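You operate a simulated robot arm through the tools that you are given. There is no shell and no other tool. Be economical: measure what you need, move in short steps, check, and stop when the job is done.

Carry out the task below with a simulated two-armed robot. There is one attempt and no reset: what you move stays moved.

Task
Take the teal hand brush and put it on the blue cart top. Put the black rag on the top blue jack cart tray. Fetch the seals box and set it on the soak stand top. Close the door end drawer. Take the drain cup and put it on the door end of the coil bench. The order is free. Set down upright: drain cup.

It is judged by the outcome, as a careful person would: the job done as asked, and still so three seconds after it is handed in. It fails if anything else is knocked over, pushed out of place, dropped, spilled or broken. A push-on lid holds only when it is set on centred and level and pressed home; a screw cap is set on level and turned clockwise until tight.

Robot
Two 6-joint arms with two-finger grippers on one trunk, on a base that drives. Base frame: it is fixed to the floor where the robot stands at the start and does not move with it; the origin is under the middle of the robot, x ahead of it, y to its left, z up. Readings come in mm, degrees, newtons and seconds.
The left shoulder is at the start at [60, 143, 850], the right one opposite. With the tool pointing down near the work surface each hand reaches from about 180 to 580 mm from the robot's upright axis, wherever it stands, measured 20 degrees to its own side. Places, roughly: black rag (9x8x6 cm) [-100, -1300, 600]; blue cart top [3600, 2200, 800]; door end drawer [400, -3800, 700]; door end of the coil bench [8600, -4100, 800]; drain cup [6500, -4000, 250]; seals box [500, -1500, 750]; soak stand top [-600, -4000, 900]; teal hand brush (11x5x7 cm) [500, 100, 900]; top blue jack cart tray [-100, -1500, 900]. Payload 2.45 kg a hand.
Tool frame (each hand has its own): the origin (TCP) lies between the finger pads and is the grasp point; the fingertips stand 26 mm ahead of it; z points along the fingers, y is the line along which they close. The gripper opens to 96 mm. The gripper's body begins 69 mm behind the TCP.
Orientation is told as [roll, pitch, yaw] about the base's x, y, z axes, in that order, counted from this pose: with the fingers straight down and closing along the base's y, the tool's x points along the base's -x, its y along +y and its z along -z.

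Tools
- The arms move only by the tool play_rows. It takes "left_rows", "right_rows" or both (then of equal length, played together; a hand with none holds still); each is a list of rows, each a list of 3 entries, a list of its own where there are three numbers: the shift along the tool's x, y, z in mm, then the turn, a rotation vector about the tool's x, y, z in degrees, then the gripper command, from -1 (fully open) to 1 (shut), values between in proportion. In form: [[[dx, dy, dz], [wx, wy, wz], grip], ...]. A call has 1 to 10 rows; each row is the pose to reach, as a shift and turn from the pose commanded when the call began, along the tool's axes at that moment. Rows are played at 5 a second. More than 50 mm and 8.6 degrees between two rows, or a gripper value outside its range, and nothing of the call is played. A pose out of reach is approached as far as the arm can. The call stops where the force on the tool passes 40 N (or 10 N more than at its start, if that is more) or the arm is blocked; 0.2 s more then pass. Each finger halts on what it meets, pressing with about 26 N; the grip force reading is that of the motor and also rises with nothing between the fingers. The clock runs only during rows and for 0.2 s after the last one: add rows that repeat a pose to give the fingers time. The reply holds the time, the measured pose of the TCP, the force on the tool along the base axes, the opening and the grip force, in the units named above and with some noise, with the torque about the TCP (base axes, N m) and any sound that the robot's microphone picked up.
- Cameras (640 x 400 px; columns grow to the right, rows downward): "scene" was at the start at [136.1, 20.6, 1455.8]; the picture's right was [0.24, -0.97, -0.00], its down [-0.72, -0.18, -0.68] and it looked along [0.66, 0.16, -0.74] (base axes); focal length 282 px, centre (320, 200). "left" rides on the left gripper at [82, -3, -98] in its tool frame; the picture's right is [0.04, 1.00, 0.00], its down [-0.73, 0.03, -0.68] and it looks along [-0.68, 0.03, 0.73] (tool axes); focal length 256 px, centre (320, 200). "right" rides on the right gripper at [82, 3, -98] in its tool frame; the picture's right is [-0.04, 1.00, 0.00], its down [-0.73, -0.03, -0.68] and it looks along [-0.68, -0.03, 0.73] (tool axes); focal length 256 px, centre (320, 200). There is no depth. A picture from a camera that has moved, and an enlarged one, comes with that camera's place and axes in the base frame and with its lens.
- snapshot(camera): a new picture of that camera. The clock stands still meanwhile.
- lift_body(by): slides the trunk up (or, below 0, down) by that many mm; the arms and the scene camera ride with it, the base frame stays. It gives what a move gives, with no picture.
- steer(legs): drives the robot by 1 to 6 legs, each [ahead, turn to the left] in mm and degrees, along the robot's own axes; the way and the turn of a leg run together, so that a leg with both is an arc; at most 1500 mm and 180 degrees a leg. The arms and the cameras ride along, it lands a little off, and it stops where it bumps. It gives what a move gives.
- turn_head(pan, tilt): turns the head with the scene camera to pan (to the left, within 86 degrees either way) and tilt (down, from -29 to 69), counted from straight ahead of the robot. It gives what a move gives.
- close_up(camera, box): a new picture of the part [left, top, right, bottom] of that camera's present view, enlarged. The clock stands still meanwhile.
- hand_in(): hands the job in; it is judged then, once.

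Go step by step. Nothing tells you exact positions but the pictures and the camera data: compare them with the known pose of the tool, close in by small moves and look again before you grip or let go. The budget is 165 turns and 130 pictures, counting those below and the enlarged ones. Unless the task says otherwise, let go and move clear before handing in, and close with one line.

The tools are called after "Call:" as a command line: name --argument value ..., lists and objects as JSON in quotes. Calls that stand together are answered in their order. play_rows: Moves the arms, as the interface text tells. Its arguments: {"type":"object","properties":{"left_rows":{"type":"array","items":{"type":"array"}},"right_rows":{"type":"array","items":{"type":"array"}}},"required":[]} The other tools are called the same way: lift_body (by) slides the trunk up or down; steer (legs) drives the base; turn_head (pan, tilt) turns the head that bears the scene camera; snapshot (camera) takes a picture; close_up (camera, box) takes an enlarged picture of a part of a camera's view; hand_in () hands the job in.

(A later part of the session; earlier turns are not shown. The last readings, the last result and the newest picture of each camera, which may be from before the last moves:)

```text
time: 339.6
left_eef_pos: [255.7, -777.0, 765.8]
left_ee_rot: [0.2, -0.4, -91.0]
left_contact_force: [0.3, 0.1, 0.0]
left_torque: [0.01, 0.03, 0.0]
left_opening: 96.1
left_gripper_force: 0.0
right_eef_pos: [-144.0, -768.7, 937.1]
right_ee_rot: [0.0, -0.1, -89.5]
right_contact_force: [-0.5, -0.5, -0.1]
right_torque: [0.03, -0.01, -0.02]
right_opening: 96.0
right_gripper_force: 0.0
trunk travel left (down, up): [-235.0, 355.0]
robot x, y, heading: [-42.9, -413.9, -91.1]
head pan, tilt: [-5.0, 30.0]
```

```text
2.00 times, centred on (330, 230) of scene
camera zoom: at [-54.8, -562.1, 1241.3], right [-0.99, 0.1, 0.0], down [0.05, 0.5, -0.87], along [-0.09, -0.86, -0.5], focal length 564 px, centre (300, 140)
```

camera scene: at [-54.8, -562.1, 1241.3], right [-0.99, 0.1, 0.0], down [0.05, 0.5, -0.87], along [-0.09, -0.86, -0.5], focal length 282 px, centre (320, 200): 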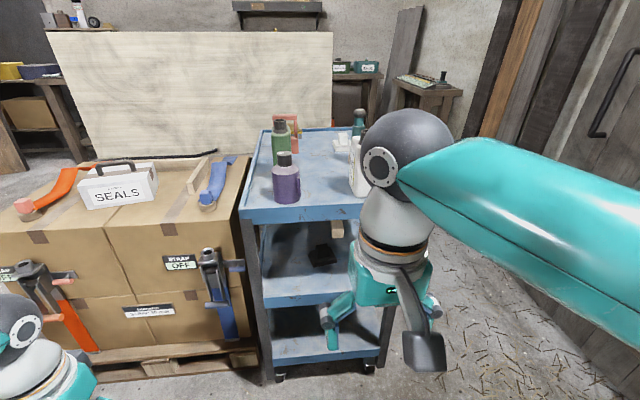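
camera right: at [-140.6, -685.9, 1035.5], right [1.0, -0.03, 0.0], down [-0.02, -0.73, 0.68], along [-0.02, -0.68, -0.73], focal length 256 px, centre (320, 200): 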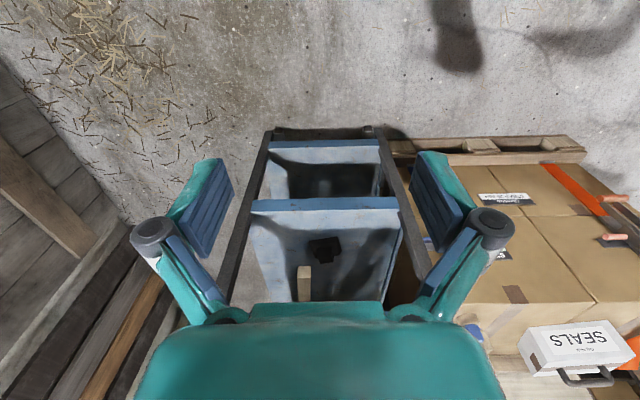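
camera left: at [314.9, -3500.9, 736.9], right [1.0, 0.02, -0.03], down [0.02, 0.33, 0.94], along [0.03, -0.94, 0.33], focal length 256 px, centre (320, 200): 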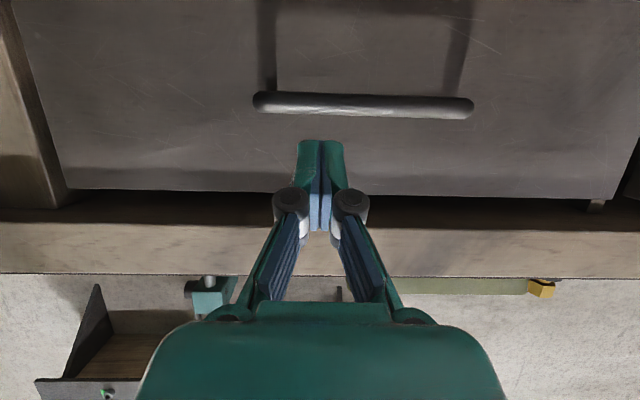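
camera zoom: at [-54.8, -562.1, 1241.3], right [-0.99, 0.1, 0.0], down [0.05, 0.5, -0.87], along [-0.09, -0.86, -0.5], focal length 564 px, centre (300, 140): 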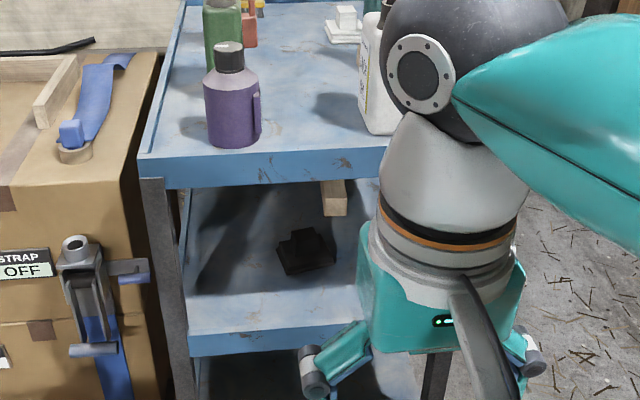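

The rag is a square folded pad with a narrower fold on top (~45 mm), near [-143, -1275] on the shelf at z≈585. I'll tilt the right hand forward 55° and bring it low in front of the shelf.

Call:
play_rows --right_rows '[[[-31, 0, 32], [0, -6.9, 0], -1], [[-62, 0, 64], [0, -13.8, 0], -1], [[-92, 0, 96], [0, -20.6, 0], -1], [[-123, 0, 128], [0, -27.5, 0], -1], [[-154, 0, 160], [0, -34.4, 0], -1], [[-185, 0, 192], [0, -41.2, 0], -1], [[-215, 0, 224], [0, -48.1, 0], -1], [[-246, 0, 257], [0, -55, 0], -1]]'

Call:
snapshot --camera "right"

```text
time: 341.4
left_eef_pos: [255.4, -777.8, 765.4]
left_ee_rot: [0.2, -0.2, -91.1]
left_contact_force: [0.2, 0.3, 0.2]
left_torque: [0.0, -0.02, 0.01]
left_opening: 96.0
left_gripper_force: 0.0
right_eef_pos: [-142.0, -1014.4, 679.2]
right_ee_rot: [0.0, -54.9, -89.5]
right_contact_force: [0.2, 0.2, 0.0]
right_torque: [0.04, -0.01, 0.02]
right_opening: 95.9
right_gripper_force: 0.0
trunk travel left (down, up): [-235.0, 355.0]
robot x, y, heading: [-45.4, -413.5, -90.9]
head pan, tilt: [-5.0, 30.0]
```

```text
47 pictures are left
camera right: at [-139.9, -886.7, 668.3], right [1.0, -0.01, 0.03], down [-0.03, 0.13, 0.99], along [-0.02, -0.99, 0.13], focal length 256 px, centre (320, 200)
```

right: 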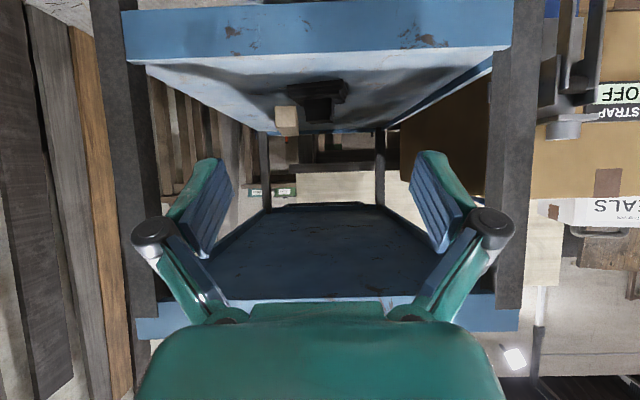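

Recomputed: shelf z≈550 with front edge y≈-1175, rag centre about [-146, -1310], its top fold near z≈598. I'll drive forward 220 mm so the hand enters between the trays, and look again.

Call:
steer --legs '[[220, 0]]'

Call:
snapshot --camera "right"

```text
time: 343.1
left_eef_pos: [249.5, -1001.0, 765.3]
left_ee_rot: [0.4, -0.4, -91.3]
left_contact_force: [-1.5, 0.6, -0.4]
left_torque: [0.01, 0.0, -0.01]
left_opening: 96.1
left_gripper_force: 0.1
right_eef_pos: [-148.8, -1236.5, 679.3]
right_ee_rot: [0.0, -54.9, -89.8]
right_contact_force: [-0.2, -0.1, 0.0]
right_torque: [0.02, 0.02, -0.01]
right_opening: 96.1
right_gripper_force: 0.0
trunk travel left (down, up): [-235.0, 355.0]
robot x, y, heading: [-46.9, -633.5, -91.2]
head pan, tilt: [-5.0, 30.0]
```

```text
46 pictures are left
camera right: at [-146.2, -1108.9, 668.9], right [1.0, -0.02, 0.03], down [-0.03, 0.14, 0.99], along [-0.02, -0.99, 0.14], focal length 256 px, centre (320, 200)
```

right: 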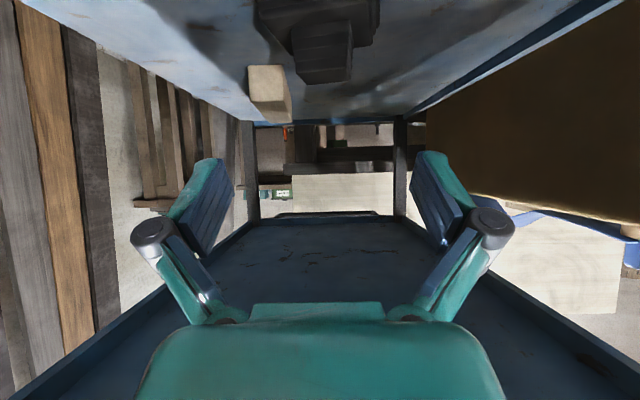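

Call:
close_up --camera "right" --box '[220, 0, 420, 125]'

```text
3.20 times, centred on (320, 62) of right
camera zoom: at [-146.2, -1108.9, 668.9], right [1.0, -0.02, 0.03], down [-0.03, 0.14, 0.99], along [-0.02, -0.99, 0.14], focal length 819 px, centre (320, 640)
```

zoom: 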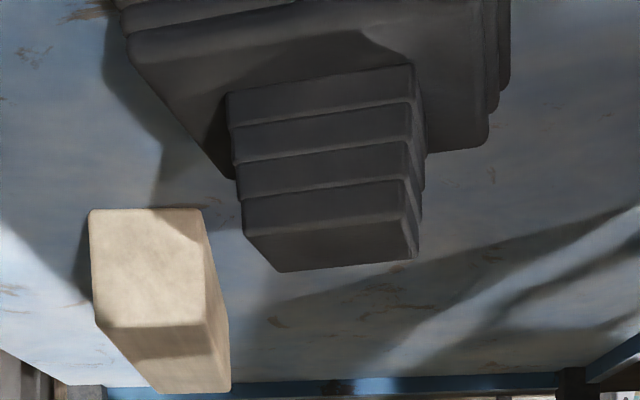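

The rag's top fold is about 46 mm wide, centre near [-144, -1345], top z≈593. I'll drive 40 mm closer and lower the open fingers to straddle it.

Call:
steer --legs '[[40, 0]]'

Call:
play_rows --right_rows '[[[-10, 5, 20], [0, 0, 0], -0.7], [[-5, 5, 42], [0, 0, 0], -0.7], [[8, 5, 62], [0, 0, 0], -0.7], [[18, 5, 80], [0, 0, 0], -0.7]]'

Call:
snapshot --camera "right"

```text
time: 343.9
left_eef_pos: [248.3, -1041.4, 766.0]
left_ee_rot: [0.3, -0.3, -91.4]
left_contact_force: [-0.3, -0.3, -0.3]
left_torque: [0.01, -0.01, -0.02]
left_opening: 95.9
left_gripper_force: 0.0
right_eef_pos: [-149.1, -1276.5, 679.4]
right_ee_rot: [-0.1, -55.0, -89.7]
right_contact_force: [-0.6, -0.1, -0.2]
right_torque: [-0.04, 0.02, 0.01]
right_opening: 96.0
right_gripper_force: 0.0
trunk travel left (down, up): [-235.0, 355.0]
robot x, y, heading: [-47.0, -678.4, -91.3]
head pan, tilt: [-5.0, 30.0]
```

```text
time: 344.9
left_eef_pos: [249.1, -1040.9, 766.5]
left_ee_rot: [0.3, -0.4, -91.3]
left_contact_force: [-0.4, 0.4, 0.4]
left_torque: [0.02, 0.0, -0.03]
left_opening: 96.2
left_gripper_force: 0.1
right_eef_pos: [-145.9, -1333.1, 621.2]
right_ee_rot: [0.0, -55.0, -89.8]
right_contact_force: [0.6, 0.0, 0.7]
right_torque: [0.01, -0.02, -0.01]
right_opening: 81.8
right_gripper_force: 0.1
trunk travel left (down, up): [-235.0, 355.0]
robot x, y, heading: [-46.4, -675.4, -91.2]
head pan, tilt: [-5.0, 30.0]
```

```text
44 pictures are left
camera right: at [-142.9, -1204.9, 610.1], right [1.0, -0.02, 0.03], down [-0.03, 0.14, 0.99], along [-0.02, -0.99, 0.13], focal length 256 px, centre (320, 200)
```

right: 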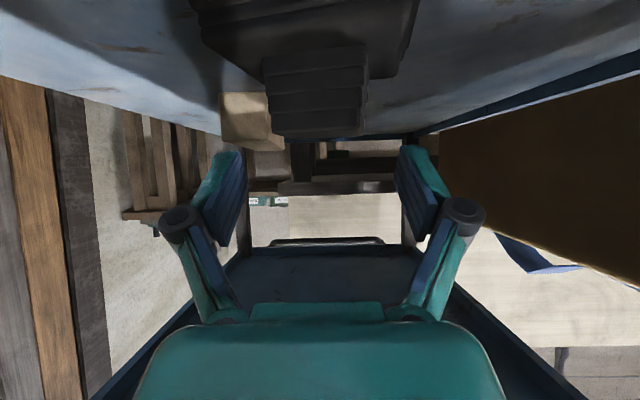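

Fingers are centred on the fold. I'll reduce the tilt by 10° (so the wrist camera stays clear of the shelf lip), lower the last 35 mm and close.

Call:
play_rows --right_rows '[[[4, 0, 6], [0, 5, 0], -0.7], [[8, 0, 12], [0, 10, 0], -0.7], [[15, 0, 21], [0, 10, 0], -0.7], [[22, 0, 30], [0, 10, 0], -0.7], [[22, 0, 30], [0, 10, 0], 0], [[22, 0, 30], [0, 10, 0], 0.5], [[22, 0, 30], [0, 10, 0], 1], [[22, 0, 30], [0, 10, 0], 1], [[22, 0, 30], [0, 10, 0], 1]]'

Call:
snapshot --camera "right"

```text
time: 346.9
left_eef_pos: [248.4, -1035.7, 769.3]
left_ee_rot: [0.5, -0.9, -91.4]
left_contact_force: [0.6, -0.7, 0.4]
left_torque: [-0.01, 0.02, 0.03]
left_opening: 95.8
left_gripper_force: 0.0
right_eef_pos: [-144.9, -1339.5, 588.4]
right_ee_rot: [0.1, -45.3, -89.6]
right_contact_force: [-1.7, 2.9, 9.9]
right_torque: [0.0, -0.17, 0.17]
right_opening: 47.4
right_gripper_force: 25.9
trunk travel left (down, up): [-235.0, 355.0]
robot x, y, heading: [-43.4, -673.9, -91.5]
head pan, tilt: [-5.0, 30.0]
```

```text
43 pictures are left
camera right: at [-144.1, -1211.7, 599.7], right [1.0, -0.02, 0.03], down [-0.03, -0.03, 1.0], along [-0.02, -1.0, -0.03], focal length 256 px, centre (320, 200)
```

right: 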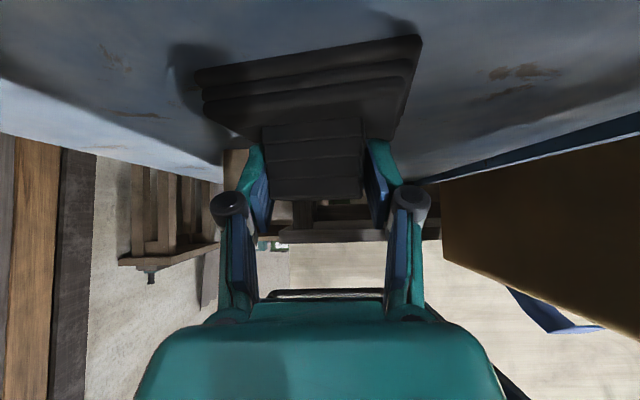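

The rag's fold is gripped (47 mm). I'll lift 45 mm, then drive straight back out.

Call:
play_rows --right_rows '[[[-11, 0, -11], [0, 0, 0], 1], [[-22, 0, -22], [0, 0, 0], 1], [[-32, 0, -32], [0, 0, 0], 1], [[-32, 0, -32], [0, 0, 0], 1]]'

Call:
steer --legs '[[-280, 0]]'

Call:
snapshot --camera "right"

Call:
snapshot --camera "scene"

```text
time: 347.9
left_eef_pos: [249.4, -1042.2, 764.1]
left_ee_rot: [0.4, -0.2, -91.3]
left_contact_force: [0.5, -0.5, -0.7]
left_torque: [-0.04, 0.0, -0.04]
left_opening: 95.9
left_gripper_force: 0.1
right_eef_pos: [-143.2, -1338.2, 615.7]
right_ee_rot: [-0.4, -43.5, -89.0]
right_contact_force: [-0.6, 0.4, -0.5]
right_torque: [0.0, 0.02, 0.0]
right_opening: 43.4
right_gripper_force: 26.1
trunk travel left (down, up): [-235.0, 355.0]
robot x, y, heading: [-47.8, -677.4, -91.4]
head pan, tilt: [-5.0, 30.0]
```

```text
time: 349.9
left_eef_pos: [257.6, -753.8, 766.0]
left_ee_rot: [0.3, -0.4, -90.9]
left_contact_force: [-0.1, 0.4, 0.3]
left_torque: [0.01, 0.01, 0.0]
left_opening: 96.1
left_gripper_force: 0.0
right_eef_pos: [-132.9, -1059.4, 631.5]
right_ee_rot: [-0.1, -45.0, -89.3]
right_contact_force: [0.1, 0.2, -0.5]
right_torque: [-0.01, 0.01, -0.01]
right_opening: 43.4
right_gripper_force: 26.2
trunk travel left (down, up): [-235.0, 355.0]
robot x, y, heading: [-41.4, -389.0, -91.1]
head pan, tilt: [-5.0, 30.0]
```

```text
42 pictures are left
camera right: at [-132.2, -931.7, 642.0], right [1.0, -0.02, 0.03], down [-0.03, -0.04, 1.0], along [-0.01, -1.0, -0.04], focal length 256 px, centre (320, 200)
```

right: 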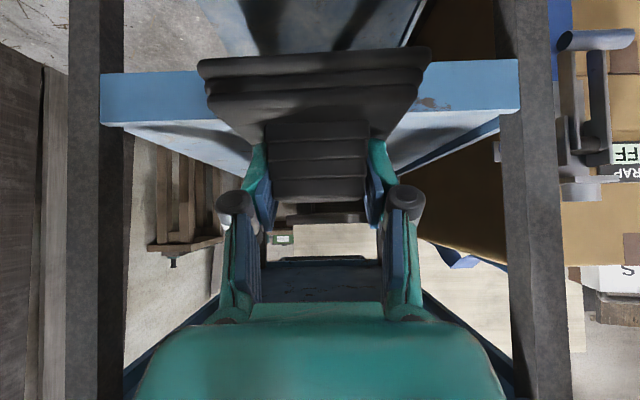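

```text
41 pictures are left
camera scene: at [-53.4, -539.6, 1241.4], right [-0.99, 0.1, 0.0], down [0.05, 0.5, -0.87], along [-0.09, -0.86, -0.5], focal length 282 px, centre (320, 200)
```

scene: 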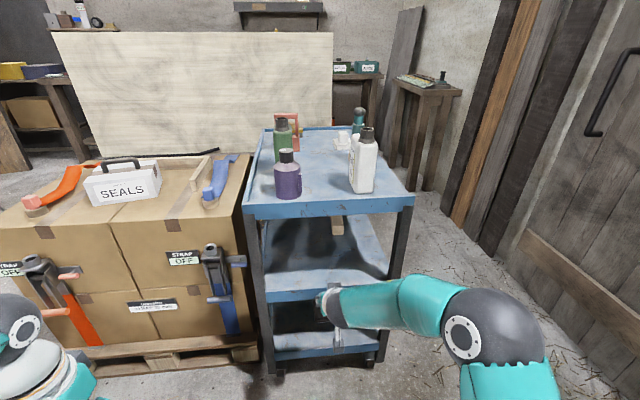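

The rag is out. On the top tray (z≈866) the gap between the purple and white bottles runs x≈-73…-209, centre -141. I'll raise the trunk 350 mm and check alignment before driving in.

Call:
lift_body --by 350

Call:
play_rows --right_rows '[[[-14, -3, -14], [0, 0, 0], 1], [[-28, -6, -28], [0, 0, 0], 1], [[-35, -6, -35], [0, 0, 0], 1]]'

Call:
snapshot --camera "right"

Call:
snapshot --camera "scene"

```text
time: 353.4
left_eef_pos: [256.2, -753.9, 1116.6]
left_ee_rot: [0.3, -0.4, -90.9]
left_contact_force: [0.4, 0.7, 0.2]
left_torque: [0.01, 0.01, 0.02]
left_opening: 96.0
left_gripper_force: 0.0
right_eef_pos: [-133.6, -1059.5, 979.7]
right_ee_rot: [0.0, -45.0, -89.3]
right_contact_force: [-0.1, -0.4, -0.8]
right_torque: [0.04, 0.0, 0.0]
right_opening: 43.5
right_gripper_force: 25.9
trunk travel left (down, up): [-585.0, 5.0]
robot x, y, heading: [-40.1, -391.1, -90.8]
head pan, tilt: [-5.0, 30.0]
```

```text
time: 354.2
left_eef_pos: [258.5, -753.3, 1116.9]
left_ee_rot: [0.3, -0.4, -90.9]
left_contact_force: [0.1, 0.2, 0.2]
left_torque: [0.01, -0.01, -0.05]
left_opening: 95.9
left_gripper_force: 0.0
right_eef_pos: [-138.7, -1058.9, 1030.7]
right_ee_rot: [-0.1, -45.1, -89.3]
right_contact_force: [0.0, 0.1, -1.5]
right_torque: [-0.04, 0.0, 0.02]
right_opening: 43.2
right_gripper_force: 26.1
trunk travel left (down, up): [-585.0, 5.0]
robot x, y, heading: [-43.8, -390.2, -90.8]
head pan, tilt: [-5.0, 30.0]
```

```text
40 pictures are left
camera right: at [-137.4, -931.5, 1042.4], right [1.0, -0.02, 0.03], down [-0.03, -0.04, 1.0], along [-0.02, -1.0, -0.04], focal length 256 px, centre (320, 200)
```

right: 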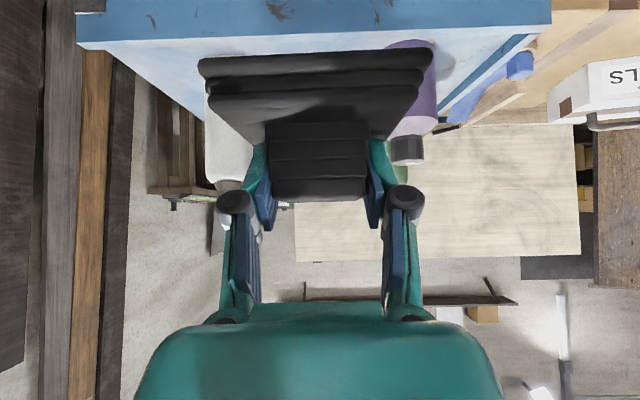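

```text
39 pictures are left
camera scene: at [-53.4, -539.7, 1591.4], right [-0.99, 0.1, 0.0], down [0.05, 0.5, -0.87], along [-0.09, -0.86, -0.5], focal length 282 px, centre (320, 200)
```

scene: 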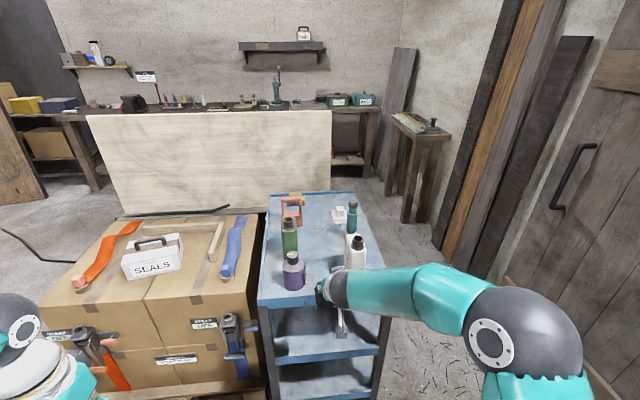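

Alignment is good (rag centre x≈-142 in the gap). I'll drive forward 150 mm and look.

Call:
steer --legs '[[152, 0]]'

Call:
turn_head --pan -8 --tilt 45

Call:
close_up --camera "scene" --box '[220, 100, 460, 250]'

Call:
snapshot --camera "right"

```text
time: 355.6
left_eef_pos: [252.5, -908.3, 1116.8]
left_ee_rot: [0.3, -0.2, -91.0]
left_contact_force: [-0.1, -0.9, 0.5]
left_torque: [0.05, -0.03, 0.04]
left_opening: 96.2
left_gripper_force: 0.2
right_eef_pos: [-144.2, -1212.3, 1028.5]
right_ee_rot: [0.0, -44.9, -89.5]
right_contact_force: [-0.4, -0.8, -1.4]
right_torque: [0.0, 0.02, -0.01]
right_opening: 43.1
right_gripper_force: 25.7
trunk travel left (down, up): [-585.0, 5.0]
robot x, y, heading: [-42.2, -539.9, -91.2]
head pan, tilt: [-5.0, 30.0]
```

```text
time: 356.3
left_eef_pos: [253.5, -906.6, 1116.6]
left_ee_rot: [0.2, -0.4, -91.1]
left_contact_force: [-1.0, 0.0, -0.2]
left_torque: [-0.02, 0.0, 0.01]
left_opening: 95.8
left_gripper_force: 0.1
right_eef_pos: [-144.0, -1211.8, 1031.3]
right_ee_rot: [0.0, -45.0, -89.6]
right_contact_force: [0.6, -0.5, -0.5]
right_torque: [-0.01, -0.03, -0.01]
right_opening: 43.2
right_gripper_force: 25.6
trunk travel left (down, up): [-585.0, 5.0]
robot x, y, heading: [-43.4, -544.4, -91.1]
head pan, tilt: [-8.0, 45.0]
```

```text
2.67 times, centred on (340, 175) of scene
camera zoom: at [-59.5, -682.3, 1568.9], right [-0.99, 0.16, 0.0], down [0.11, 0.7, -0.71], along [-0.11, -0.7, -0.71], focal length 751 px, centre (267, 267)
```

zoom: 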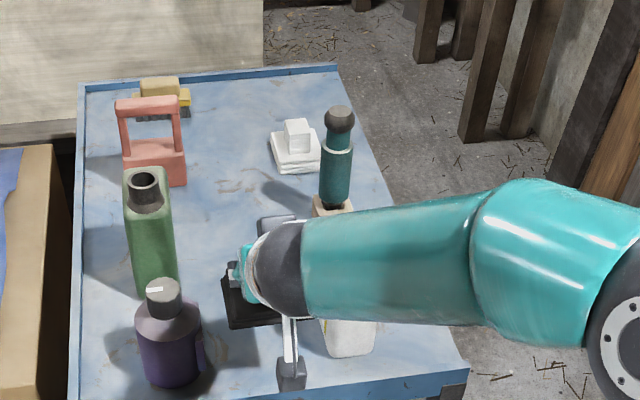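

```text
37 pictures are left
camera right: at [-141.7, -1083.4, 1042.6], right [1.0, -0.02, 0.03], down [-0.03, -0.04, 1.0], along [-0.02, -1.0, -0.04], focal length 256 px, centre (320, 200)
```

right: 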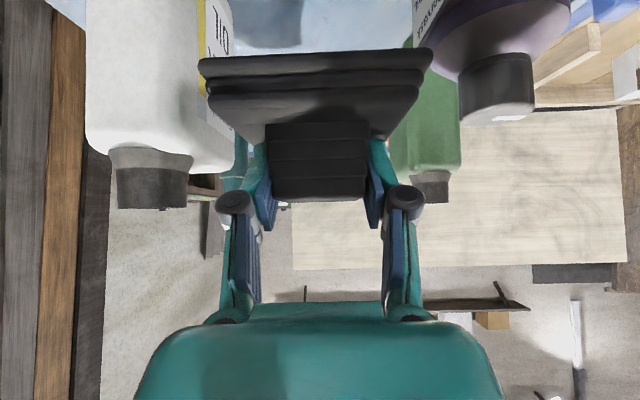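

The tray's front edge is at y≈-1174, so I need the rag about 25 mm further in and 7 mm toward +x. I'll shift, lower partway and check the clearance to both bottles.

Call:
play_rows --right_rows '[[[-8, 3, 8], [0, 0, 0], 1], [[-18, 7, 18], [0, 0, 0], 1], [[0, 7, 36], [0, 0, 0], 1], [[16, 7, 52], [0, 0, 0], 1], [[28, 7, 64], [0, 0, 0], 1]]'

Call:
snapshot --camera "right"

Call:
close_up --camera "scene" --box '[220, 100, 460, 250]'

```text
time: 357.5
left_eef_pos: [252.9, -907.9, 1116.7]
left_ee_rot: [0.3, -0.4, -91.1]
left_contact_force: [0.3, 0.6, 0.1]
left_torque: [0.0, -0.01, 0.02]
left_opening: 96.2
left_gripper_force: 0.0
right_eef_pos: [-137.3, -1236.9, 965.9]
right_ee_rot: [0.1, -45.0, -89.5]
right_contact_force: [0.1, -0.3, -0.5]
right_torque: [-0.01, 0.01, 0.03]
right_opening: 43.2
right_gripper_force: 26.2
trunk travel left (down, up): [-585.0, 5.0]
robot x, y, heading: [-40.5, -542.6, -90.7]
head pan, tilt: [-8.0, 45.0]
```

```text
36 pictures are left
camera right: at [-135.1, -1109.7, 977.2], right [1.0, -0.02, 0.03], down [-0.03, -0.04, 1.0], along [-0.02, -1.0, -0.04], focal length 256 px, centre (320, 200)
```

right: 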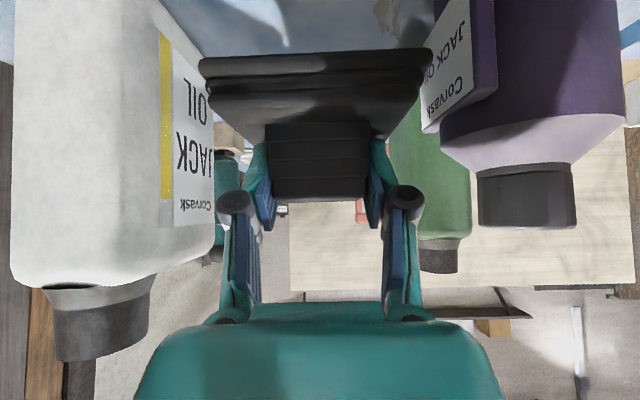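

```text
2.67 times, centred on (340, 175) of scene
camera zoom: at [-59.6, -683.5, 1568.7], right [-0.99, 0.16, 0.0], down [0.11, 0.7, -0.71], along [-0.11, -0.7, -0.71], focal length 751 px, centre (267, 267)
```

zoom: 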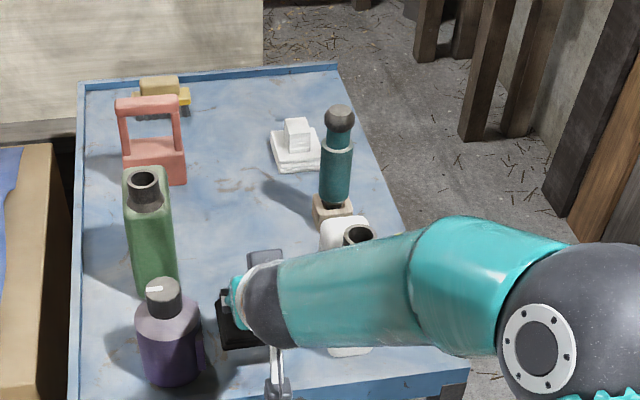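

Clearances are about 15 mm to the white and 24 mm to the purple bottle. I'll nudge 4 mm and lower until light contact.

Call:
play_rows --right_rows '[[[7, 4, 7], [0, 0, 0], 1], [[18, 4, 18], [0, 0, 0], 1], [[24, 4, 24], [0, 0, 0], 1], [[28, 4, 28], [0, 0, 0], 1], [[31, 4, 31], [0, 0, 0], 1], [[33, 4, 33], [0, 0, 0], 1]]'

Call:
snapshot --camera "right"

```text
time: 358.9
left_eef_pos: [253.8, -906.6, 1117.1]
left_ee_rot: [0.3, -0.2, -91.1]
left_contact_force: [-0.5, 0.3, -1.2]
left_torque: [-0.03, 0.02, -0.02]
left_opening: 96.1
left_gripper_force: 0.1
right_eef_pos: [-132.5, -1237.4, 919.5]
right_ee_rot: [-0.2, -45.0, -89.5]
right_contact_force: [0.5, 1.2, -0.6]
right_torque: [0.0, 0.01, 0.03]
right_opening: 43.3
right_gripper_force: 26.3
trunk travel left (down, up): [-585.0, 5.0]
robot x, y, heading: [-41.4, -542.2, -91.0]
head pan, tilt: [-8.0, 45.0]
```

```text
34 pictures are left
camera right: at [-131.1, -1110.0, 930.2], right [1.0, -0.02, 0.03], down [-0.03, -0.04, 1.0], along [-0.02, -1.0, -0.04], focal length 256 px, centre (320, 200)
```

right: 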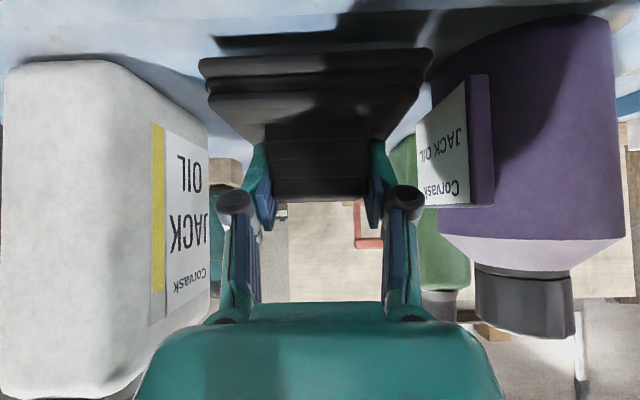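

Call:
play_rows --right_rows '[[[2, 0, 2], [0, 0, 0], 1], [[4, 0, 4], [0, 0, 0], 1], [[6, 0, 6], [0, 0, 0], 1], [[8, 0, 8], [0, 0, 0], 1], [[10, 0, 10], [0, 0, 0], 1], [[12, 0, 12], [0, 0, 0], 1]]'

Call:
snapshot --camera "right"

```text
time: 360.3
left_eef_pos: [254.4, -906.6, 1118.2]
left_ee_rot: [0.3, -0.3, -91.1]
left_contact_force: [-0.9, -0.5, 0.2]
left_torque: [0.0, 0.01, 0.01]
left_opening: 96.0
left_gripper_force: 0.0
right_eef_pos: [-131.5, -1237.6, 907.2]
right_ee_rot: [0.0, -45.5, -89.4]
right_contact_force: [1.1, -2.3, 19.1]
right_torque: [0.03, -0.1, 0.02]
right_opening: 43.4
right_gripper_force: 25.9
trunk travel left (down, up): [-585.0, 5.0]
robot x, y, heading: [-41.7, -543.1, -91.2]
head pan, tilt: [-8.0, 45.0]
```

```text
33 pictures are left
camera right: at [-130.4, -1109.8, 917.8], right [1.0, -0.02, 0.03], down [-0.03, -0.03, 1.0], along [-0.02, -1.0, -0.03], focal length 256 px, centre (320, 200)
```

right: 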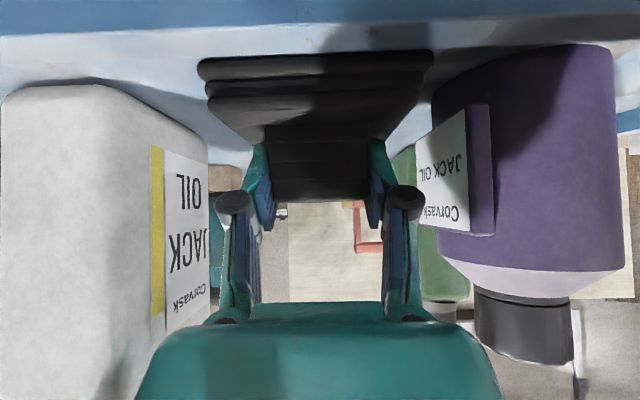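

Contact is made (19 N), rag base behind the tray edge. I'll ease off and open only slightly, then withdraw backwards.

Call:
play_rows --right_rows '[[[-1, 0, -1], [0, 0, 0], 0.5], [[-1, 0, -1], [0, 0, 0], 0], [[-1, 0, -1], [0, 0, 0], -0.1], [[-1, 0, -1], [0, 0, 0], -0.1], [[0, 0, -12], [0, 0, 0], -0.1], [[0, 0, -25], [0, 0, 0], -0.1]]'

Call:
snapshot --camera "right"

```text
time: 361.7
left_eef_pos: [252.8, -907.1, 1117.2]
left_ee_rot: [0.4, -0.4, -91.0]
left_contact_force: [0.4, -0.1, 0.2]
left_torque: [0.01, -0.03, 0.04]
left_opening: 96.2
left_gripper_force: 0.0
right_eef_pos: [-132.7, -1218.4, 919.3]
right_ee_rot: [0.0, -44.9, -89.4]
right_contact_force: [-0.2, -0.1, 0.7]
right_torque: [0.0, 0.0, 0.03]
right_opening: 53.0
right_gripper_force: 0.0
trunk travel left (down, up): [-585.0, 5.0]
robot x, y, heading: [-44.4, -540.6, -91.3]
head pan, tilt: [-8.0, 45.0]
```

```text
32 pictures are left
camera right: at [-131.3, -1090.7, 931.3], right [1.0, -0.02, 0.03], down [-0.03, -0.04, 1.0], along [-0.02, -1.0, -0.04], focal length 256 px, centre (320, 200)
```

right: 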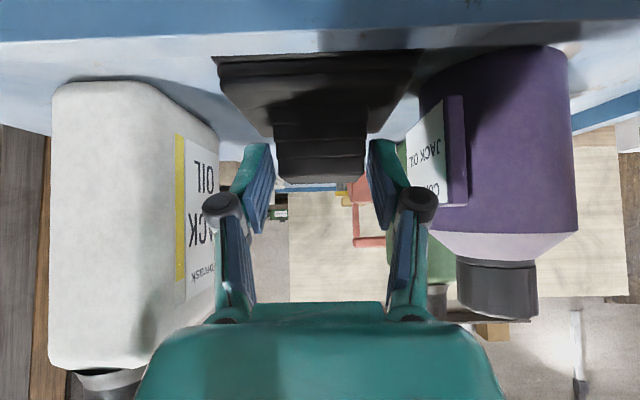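

The rag lies on the tray, released. I'll drive straight back and check.

Call:
steer --legs '[[-170, 0]]'

Call:
snapshot --camera "scene"

```text
time: 363.2
left_eef_pos: [256.7, -732.4, 1118.1]
left_ee_rot: [0.3, -0.4, -91.1]
left_contact_force: [1.4, 0.3, 0.2]
left_torque: [-0.05, -0.03, 0.0]
left_opening: 95.8
left_gripper_force: 0.0
right_eef_pos: [-130.1, -1046.9, 920.7]
right_ee_rot: [-0.1, -45.0, -89.5]
right_contact_force: [0.5, 0.6, 0.1]
right_torque: [0.03, -0.01, -0.03]
right_opening: 52.8
right_gripper_force: 0.1
trunk travel left (down, up): [-585.0, 5.0]
robot x, y, heading: [-41.7, -369.4, -91.0]
head pan, tilt: [-8.0, 45.0]
```

```text
31 pictures are left
camera scene: at [-56.1, -508.5, 1569.0], right [-0.99, 0.16, 0.0], down [0.11, 0.7, -0.71], along [-0.11, -0.7, -0.71], focal length 282 px, centre (320, 200)
```

scene: 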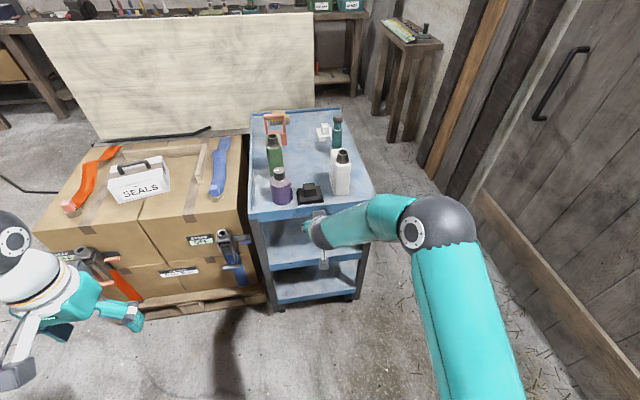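

The rag sits well on the top tray. Now I'll fold the right hand back and look closely at the seals box (≈[533, -1463], label z≈817).

Call:
play_rows --right_rows '[[[-3, 0, -48], [0, 4.5, 0], -1], [[-6, 0, -96], [0, 9, 0], -1], [[-9, 0, -144], [0, 13.5, 0], -1], [[-12, 0, -192], [0, 18, 0], -1], [[-15, 0, -240], [0, 22.5, 0], -1], [[-18, 0, -288], [0, 27, 0], -1], [[-21, 0, -336], [0, 31.5, 0], -1], [[-24, 0, -384], [0, 36, 0], -1], [[-27, 0, -432], [0, 40.5, 0], -1], [[-30, 0, -480], [0, 45, 0], -1]]'

Call:
close_up --camera "scene" --box '[60, 130, 260, 255]'

```text
time: 365.4
left_eef_pos: [259.2, -734.7, 1117.7]
left_ee_rot: [0.3, -0.4, -91.1]
left_contact_force: [-0.5, -0.7, 0.4]
left_torque: [-0.05, -0.01, 0.02]
left_opening: 95.9
left_gripper_force: 0.0
right_eef_pos: [-131.1, -726.1, 1283.4]
right_ee_rot: [0.0, 0.1, -89.4]
right_contact_force: [-0.2, -0.1, -0.1]
right_torque: [-0.01, -0.04, 0.03]
right_opening: 96.0
right_gripper_force: 0.1
trunk travel left (down, up): [-585.0, 5.0]
robot x, y, heading: [-41.8, -370.3, -91.5]
head pan, tilt: [-8.0, 45.0]
```

```text
3.20 times, centred on (160, 192) of scene
camera zoom: at [-55.9, -509.5, 1568.8], right [-0.99, 0.16, 0.0], down [0.11, 0.7, -0.71], along [-0.11, -0.7, -0.71], focal length 902 px, centre (832, 224)
```

zoom: 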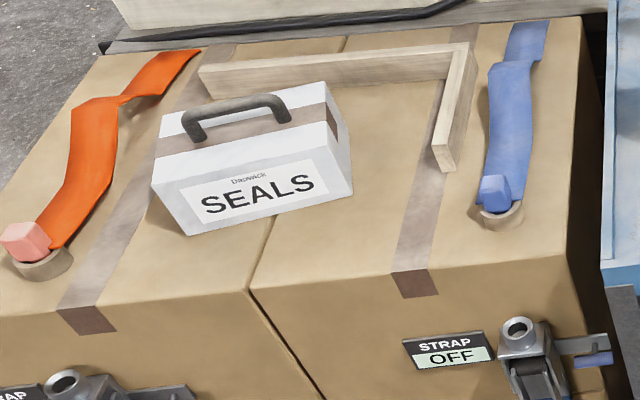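

The box is turned about 14°, its bail handle centred near [520, -1482], z≈885. I'll drive to about (390, -870) facing it.

Call:
steer --legs '[[0, 42], [640, 0], [0, -40]]'

Call:
turn_head --pan 12 --tilt 45

Call:
snapshot --camera "scene"

```text
time: 373.3
left_eef_pos: [704.0, -1201.5, 1116.3]
left_ee_rot: [0.3, -0.4, -87.7]
left_contact_force: [0.2, 0.4, 1.0]
left_torque: [0.01, 0.0, 0.0]
left_opening: 96.0
left_gripper_force: 0.1
right_eef_pos: [315.1, -1216.3, 1283.8]
right_ee_rot: [0.0, -0.1, -86.1]
right_contact_force: [0.4, 0.2, 0.9]
right_torque: [0.03, 0.01, 0.03]
right_opening: 96.1
right_gripper_force: 0.1
trunk travel left (down, up): [-585.0, 5.0]
robot x, y, heading: [410.8, -853.1, -87.4]
head pan, tilt: [-8.0, 45.0]
```

```text
time: 374.1
left_eef_pos: [705.9, -1201.2, 1117.2]
left_ee_rot: [0.2, -0.5, -87.6]
left_contact_force: [-0.2, -0.1, 0.6]
left_torque: [-0.01, 0.05, -0.02]
left_opening: 95.7
left_gripper_force: 0.1
right_eef_pos: [317.0, -1215.3, 1283.9]
right_ee_rot: [-0.1, 0.0, -86.1]
right_contact_force: [0.8, 0.2, 0.1]
right_torque: [0.0, 0.03, 0.01]
right_opening: 95.8
right_gripper_force: 0.0
trunk travel left (down, up): [-585.0, 5.0]
robot x, y, heading: [411.4, -856.3, -87.3]
head pan, tilt: [12.0, 45.0]
```

```text
29 pictures are left
camera scene: at [433.4, -991.6, 1568.8], right [-0.97, -0.25, 0.0], down [-0.18, 0.68, -0.71], along [0.18, -0.68, -0.71], focal length 282 px, centre (320, 200)
```

scene: 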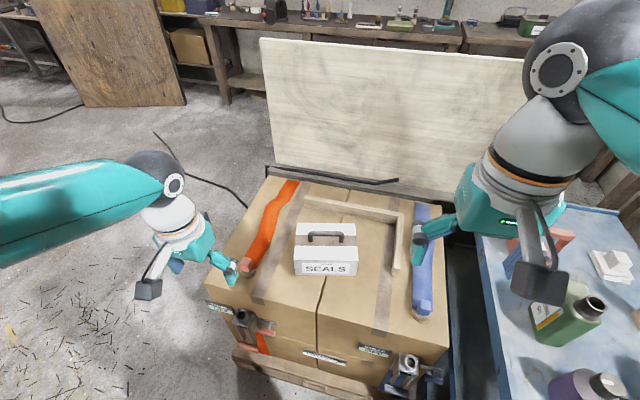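

The handle is at about [553, -1515], 15° off base x. I'll move 45 mm closer and turn the left hand so it closes across the bar, above the box.

Call:
steer --legs '[[45, 0]]'

Call:
play_rows --left_rows '[[[-17, -16, 4], [0, 0, 7.7], -1], [[-34, -32, 8], [0, 0, 15.4], -1], [[-51, -48, 12], [0, 0, 23.1], -1], [[-68, -64, 16], [0, 0, 30.8], -1], [[-85, -80, 20], [0, 0, 38.5], -1], [[-102, -96, 24], [0, 0, 46.2], -1], [[-119, -112, 28], [0, 0, 53.9], -1], [[-136, -128, 32], [0, 0, 61.6], -1], [[-153, -144, 36], [0, 0, 69.3], -1], [[-170, -158, 40], [0, 0, 77], -1]]'

Call:
snapshot --camera "left"

```text
time: 375.0
left_eef_pos: [705.2, -1249.2, 1116.2]
left_ee_rot: [0.3, -0.2, -87.7]
left_contact_force: [0.4, -0.4, 0.1]
left_torque: [0.09, -0.01, 0.0]
left_opening: 96.1
left_gripper_force: 0.1
right_eef_pos: [316.5, -1264.1, 1281.6]
right_ee_rot: [-0.1, 0.1, -86.1]
right_contact_force: [0.0, -0.5, 0.0]
right_torque: [0.09, 0.01, 0.0]
right_opening: 96.1
right_gripper_force: 0.0
trunk travel left (down, up): [-585.0, 5.0]
robot x, y, heading: [413.1, -898.3, -87.2]
head pan, tilt: [12.0, 45.0]
```

```text
time: 377.2
left_eef_pos: [553.9, -1423.3, 1078.6]
left_ee_rot: [0.3, 0.2, -164.8]
left_contact_force: [0.2, 0.5, 0.5]
left_torque: [0.01, -0.06, -0.02]
left_opening: 95.8
left_gripper_force: 0.0
right_eef_pos: [316.4, -1263.0, 1283.6]
right_ee_rot: [-0.1, 0.1, -86.2]
right_contact_force: [-0.2, -1.0, 0.3]
right_torque: [0.02, -0.02, 0.03]
right_opening: 96.0
right_gripper_force: 0.0
trunk travel left (down, up): [-585.0, 5.0]
robot x, y, heading: [410.5, -897.8, -87.4]
head pan, tilt: [12.0, 45.0]
```

```text
28 pictures are left
camera left: at [630.2, -1399.5, 1178.6], right [0.3, -0.95, 0.01], down [-0.7, -0.22, 0.68], along [-0.64, -0.21, -0.74], focal length 256 px, centre (320, 200)
```

left: 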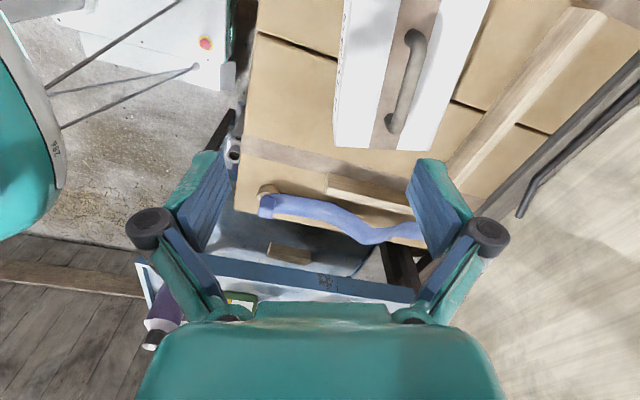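

The handle bar is at about [556, -1540, 836], 17° off base x. I'll tilt the hand 20° outward for reach, narrow the opening and stop 70 mm before the bar.

Call:
play_rows --left_rows '[[[-5, 15, 28], [-3.3, 0, -0.3], -0.5], [[-10, 30, 56], [-6.6, 0, -0.6], 0], [[-14, 45, 84], [-10, 0, -1], 0.1], [[-19, 60, 112], [-13.3, 0, -1.3], 0.1], [[-24, 75, 140], [-16.6, 0, -1.7], 0.1], [[-28, 90, 170], [-20, 0, -2], 0.1]]'

Call:
snapshot --camera "left"

Call:
snapshot --camera "scene"

```text
time: 378.6
left_eef_pos: [551.1, -1518.9, 909.0]
left_ee_rot: [20.4, -0.2, -162.7]
left_contact_force: [0.4, -0.7, -0.6]
left_torque: [0.02, -0.02, -0.02]
left_opening: 43.1
left_gripper_force: 0.1
right_eef_pos: [316.8, -1263.4, 1283.3]
right_ee_rot: [-0.1, 0.1, -86.0]
right_contact_force: [-0.3, -1.3, -0.4]
right_torque: [0.02, 0.05, -0.01]
right_opening: 96.0
right_gripper_force: 0.1
trunk travel left (down, up): [-585.0, 5.0]
robot x, y, heading: [410.5, -900.1, -87.3]
head pan, tilt: [12.0, 45.0]
```

```text
27 pictures are left
camera left: at [618.7, -1460.5, 1001.3], right [0.32, -0.88, 0.35], down [-0.76, -0.02, 0.65], along [-0.57, -0.47, -0.68], focal length 256 px, centre (320, 200)
```

left: 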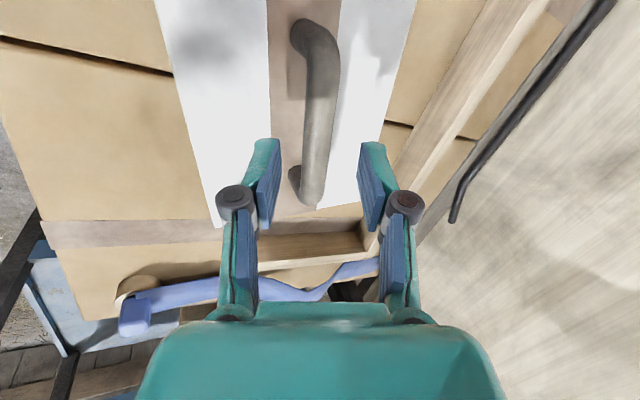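

```text
26 pictures are left
camera scene: at [434.1, -1038.9, 1568.7], right [-0.97, -0.25, 0.0], down [-0.18, 0.69, -0.71], along [0.18, -0.68, -0.71], focal length 282 px, centre (320, 200)
```

scene: 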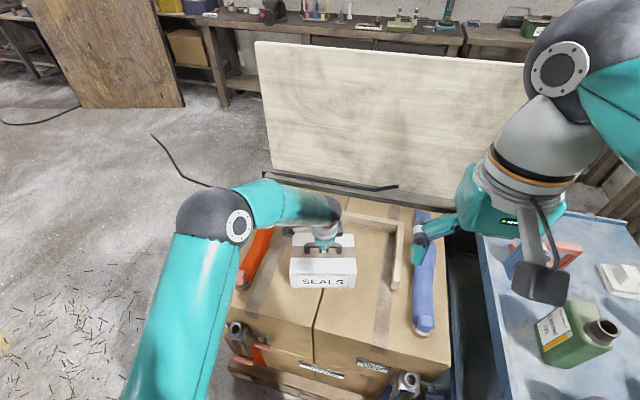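

The bar lies centred between the fingers. I'll advance 52 mm along the fingers and look.

Call:
play_rows --left_rows '[[[0, -1, 15], [0, 0, 0], 0.1], [[0, -1, 30], [0, 0, 0], 0.1], [[0, -2, 42], [0, 0, 0], 0.1], [[0, -2, 52], [0, 0, 0], 0.1]]'

Call:
snapshot --camera "left"

Call:
close_up --camera "scene" --box '[260, 200, 400, 300]'

```text
time: 379.6
left_eef_pos: [557.0, -1532.8, 862.9]
left_ee_rot: [20.7, -0.2, -162.6]
left_contact_force: [-1.2, 8.0, 14.9]
left_torque: [0.55, 0.12, -0.01]
left_opening: 47.2
left_gripper_force: 2.6
right_eef_pos: [315.7, -1259.5, 1284.1]
right_ee_rot: [0.0, -0.1, -86.1]
right_contact_force: [-0.2, 0.5, 0.4]
right_torque: [0.02, -0.02, -0.01]
right_opening: 95.8
right_gripper_force: 0.1
trunk travel left (down, up): [-585.0, 5.0]
robot x, y, heading: [414.9, -901.3, -87.5]
head pan, tilt: [12.0, 45.0]
```

```text
25 pictures are left
camera left: at [623.2, -1472.1, 955.6], right [0.32, -0.88, 0.35], down [-0.76, -0.01, 0.65], along [-0.57, -0.47, -0.67], focal length 256 px, centre (320, 200)
```

left: 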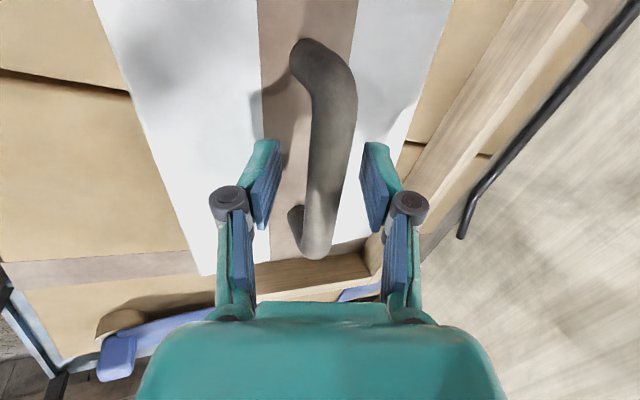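

```text
4.00 times, centred on (330, 250) of scene
camera zoom: at [433.3, -1033.4, 1569.5], right [-0.97, -0.25, 0.0], down [-0.18, 0.68, -0.71], along [0.18, -0.69, -0.71], focal length 1127 px, centre (280, 0)
```

zoom: 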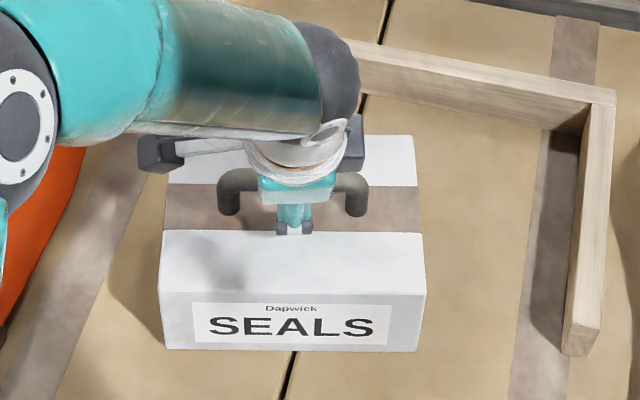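

The lower fingertip touched the box top (15 N); the bar is about 7 mm behind the grip point. I'll back off 9 mm, centre by 3 mm and close.

Call:
play_rows --left_rows '[[[0, 2, -5], [0, 0, 0], 0.1], [[0, 3, -9], [0, 0, 0], 0.1], [[0, 3, -9], [0, 0, 0], 0.5], [[0, 3, -9], [0, 0, 0], 0.8], [[0, 3, -9], [0, 0, 0], 1], [[0, 3, -9], [0, 0, 0], 1], [[0, 3, -9], [0, 0, 0], 1]]'

Call:
snapshot --camera "left"

```text
time: 381.2
left_eef_pos: [557.2, -1533.1, 867.8]
left_ee_rot: [20.4, -0.1, -162.7]
left_contact_force: [1.7, -1.0, 0.3]
left_torque: [0.32, -0.6, -0.21]
left_opening: 21.9
left_gripper_force: 25.9
right_eef_pos: [317.4, -1262.1, 1283.4]
right_ee_rot: [-0.1, 0.0, -86.0]
right_contact_force: [-0.5, 0.3, 0.3]
right_torque: [-0.01, 0.01, 0.0]
right_opening: 96.0
right_gripper_force: 0.0
trunk travel left (down, up): [-585.0, 5.0]
robot x, y, heading: [417.2, -899.3, -87.4]
head pan, tilt: [12.0, 45.0]
```

```text
23 pictures are left
camera left: at [624.5, -1474.3, 961.4], right [0.32, -0.88, 0.35], down [-0.76, -0.02, 0.65], along [-0.57, -0.47, -0.68], focal length 256 px, centre (320, 200)
```

left: 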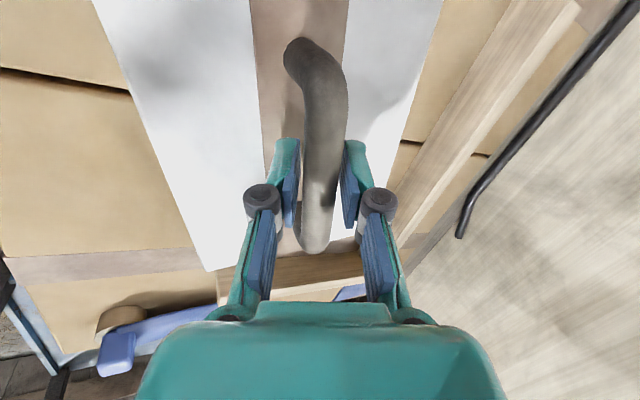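

The bar is gripped (22 mm). I'll lift 60 mm and check that the box follows.

Call:
play_rows --left_rows '[[[0, 5, -14], [0, 0, 0], 1], [[0, 10, -28], [0, 0, 0], 1], [[0, 15, -42], [0, 0, 0], 1], [[0, 20, -56], [0, 0, 0], 1], [[0, 20, -56], [0, 0, 0], 1]]'

Call:
snapshot --camera "scene"

```text
time: 382.4
left_eef_pos: [556.3, -1533.7, 927.9]
left_ee_rot: [20.3, -0.1, -162.6]
left_contact_force: [0.3, 0.3, -4.8]
left_torque: [0.13, 0.04, 0.04]
left_opening: 16.8
left_gripper_force: 26.3
right_eef_pos: [317.4, -1262.9, 1282.6]
right_ee_rot: [-0.1, 0.1, -86.1]
right_contact_force: [0.0, 0.0, 0.1]
right_torque: [0.0, 0.01, -0.01]
right_opening: 96.0
right_gripper_force: 0.0
trunk travel left (down, up): [-585.0, 5.0]
robot x, y, heading: [413.8, -897.0, -87.0]
head pan, tilt: [12.0, 45.0]
```

```text
22 pictures are left
camera scene: at [434.2, -1038.7, 1568.6], right [-0.97, -0.25, 0.0], down [-0.18, 0.68, -0.71], along [0.18, -0.68, -0.71], focal length 282 px, centre (320, 200)
```

scene: 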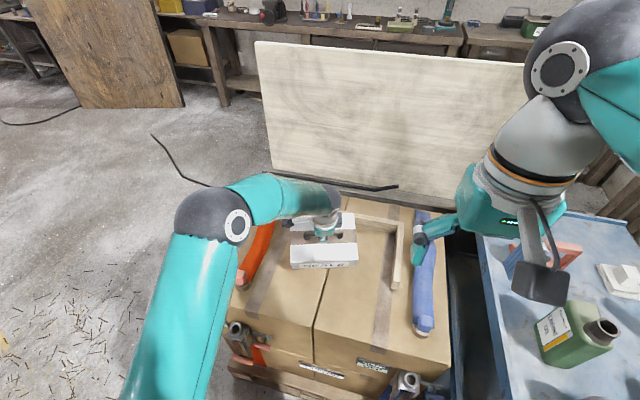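

Call:
close_up --camera "scene" --box '[260, 190, 400, 290]'

Call:
snapshot --camera "left"

```text
4.00 times, centred on (330, 240) of scene
camera zoom: at [434.2, -1038.7, 1568.6], right [-0.97, -0.25, 0.0], down [-0.18, 0.68, -0.71], along [0.18, -0.68, -0.71], focal length 1127 px, centre (280, 40)
```

zoom: 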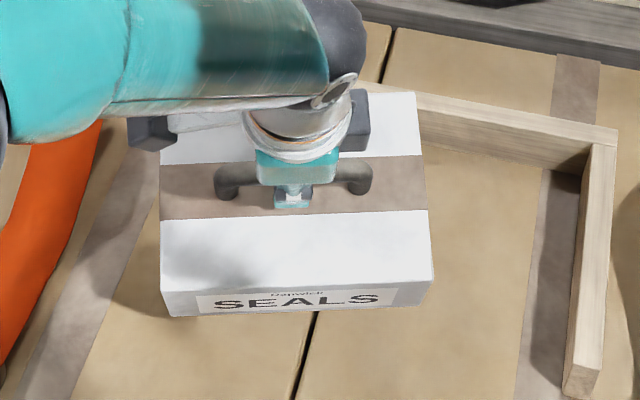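

```text
20 pictures are left
camera left: at [623.5, -1473.6, 1020.7], right [0.32, -0.88, 0.35], down [-0.76, -0.02, 0.65], along [-0.57, -0.47, -0.68], focal length 256 px, centre (320, 200)
```

left: 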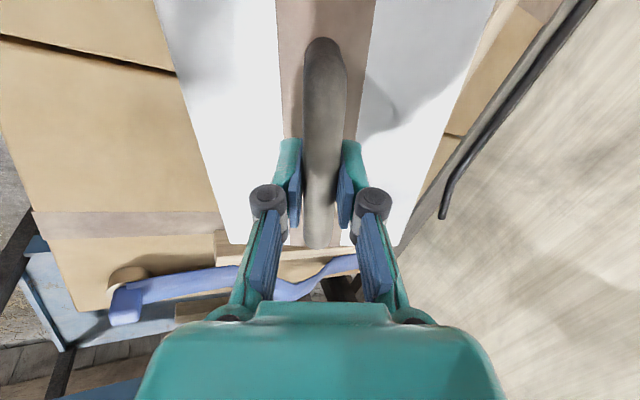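

The box swung into line with the hand's 20° tilt. I'll raise it, bring it back toward me and level the hand, which levels the box.

Call:
play_rows --left_rows '[[[2, 10, -40], [0, 0, 0], 1], [[10, -10, -65], [2.5, 0, 0], 1], [[20, -32, -90], [5, 0, 0], 1], [[30, -54, -115], [8, 0, 0], 1], [[40, -80, -140], [11, 0, 0], 1], [[50, -105, -165], [14, 0, 0], 1], [[60, -130, -190], [17, 0, 0], 1], [[69, -155, -216], [20.3, 0, 0], 1]]'

Call:
snapshot --camera "left"

```text
time: 384.2
left_eef_pos: [557.0, -1299.2, 1078.1]
left_ee_rot: [0.1, -0.2, -162.8]
left_contact_force: [0.2, 1.0, -5.1]
left_torque: [0.01, 0.0, -0.01]
left_opening: 16.8
left_gripper_force: 26.0
right_eef_pos: [317.7, -1260.4, 1283.6]
right_ee_rot: [-0.1, 0.0, -86.2]
right_contact_force: [0.4, 0.4, 0.9]
right_torque: [0.0, 0.02, 0.03]
right_opening: 96.2
right_gripper_force: 0.0
trunk travel left (down, up): [-585.0, 5.0]
robot x, y, heading: [413.6, -897.1, -87.3]
head pan, tilt: [12.0, 45.0]
```

```text
19 pictures are left
camera left: at [634.4, -1272.3, 1177.9], right [0.33, -0.94, 0.0], down [-0.69, -0.24, 0.68], along [-0.64, -0.23, -0.73], focal length 256 px, centre (320, 200)
```

left: 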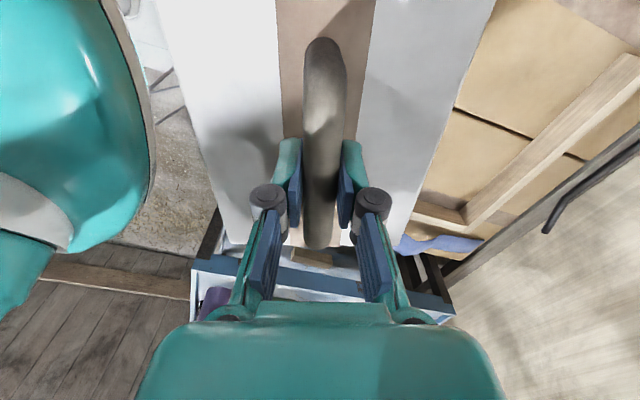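

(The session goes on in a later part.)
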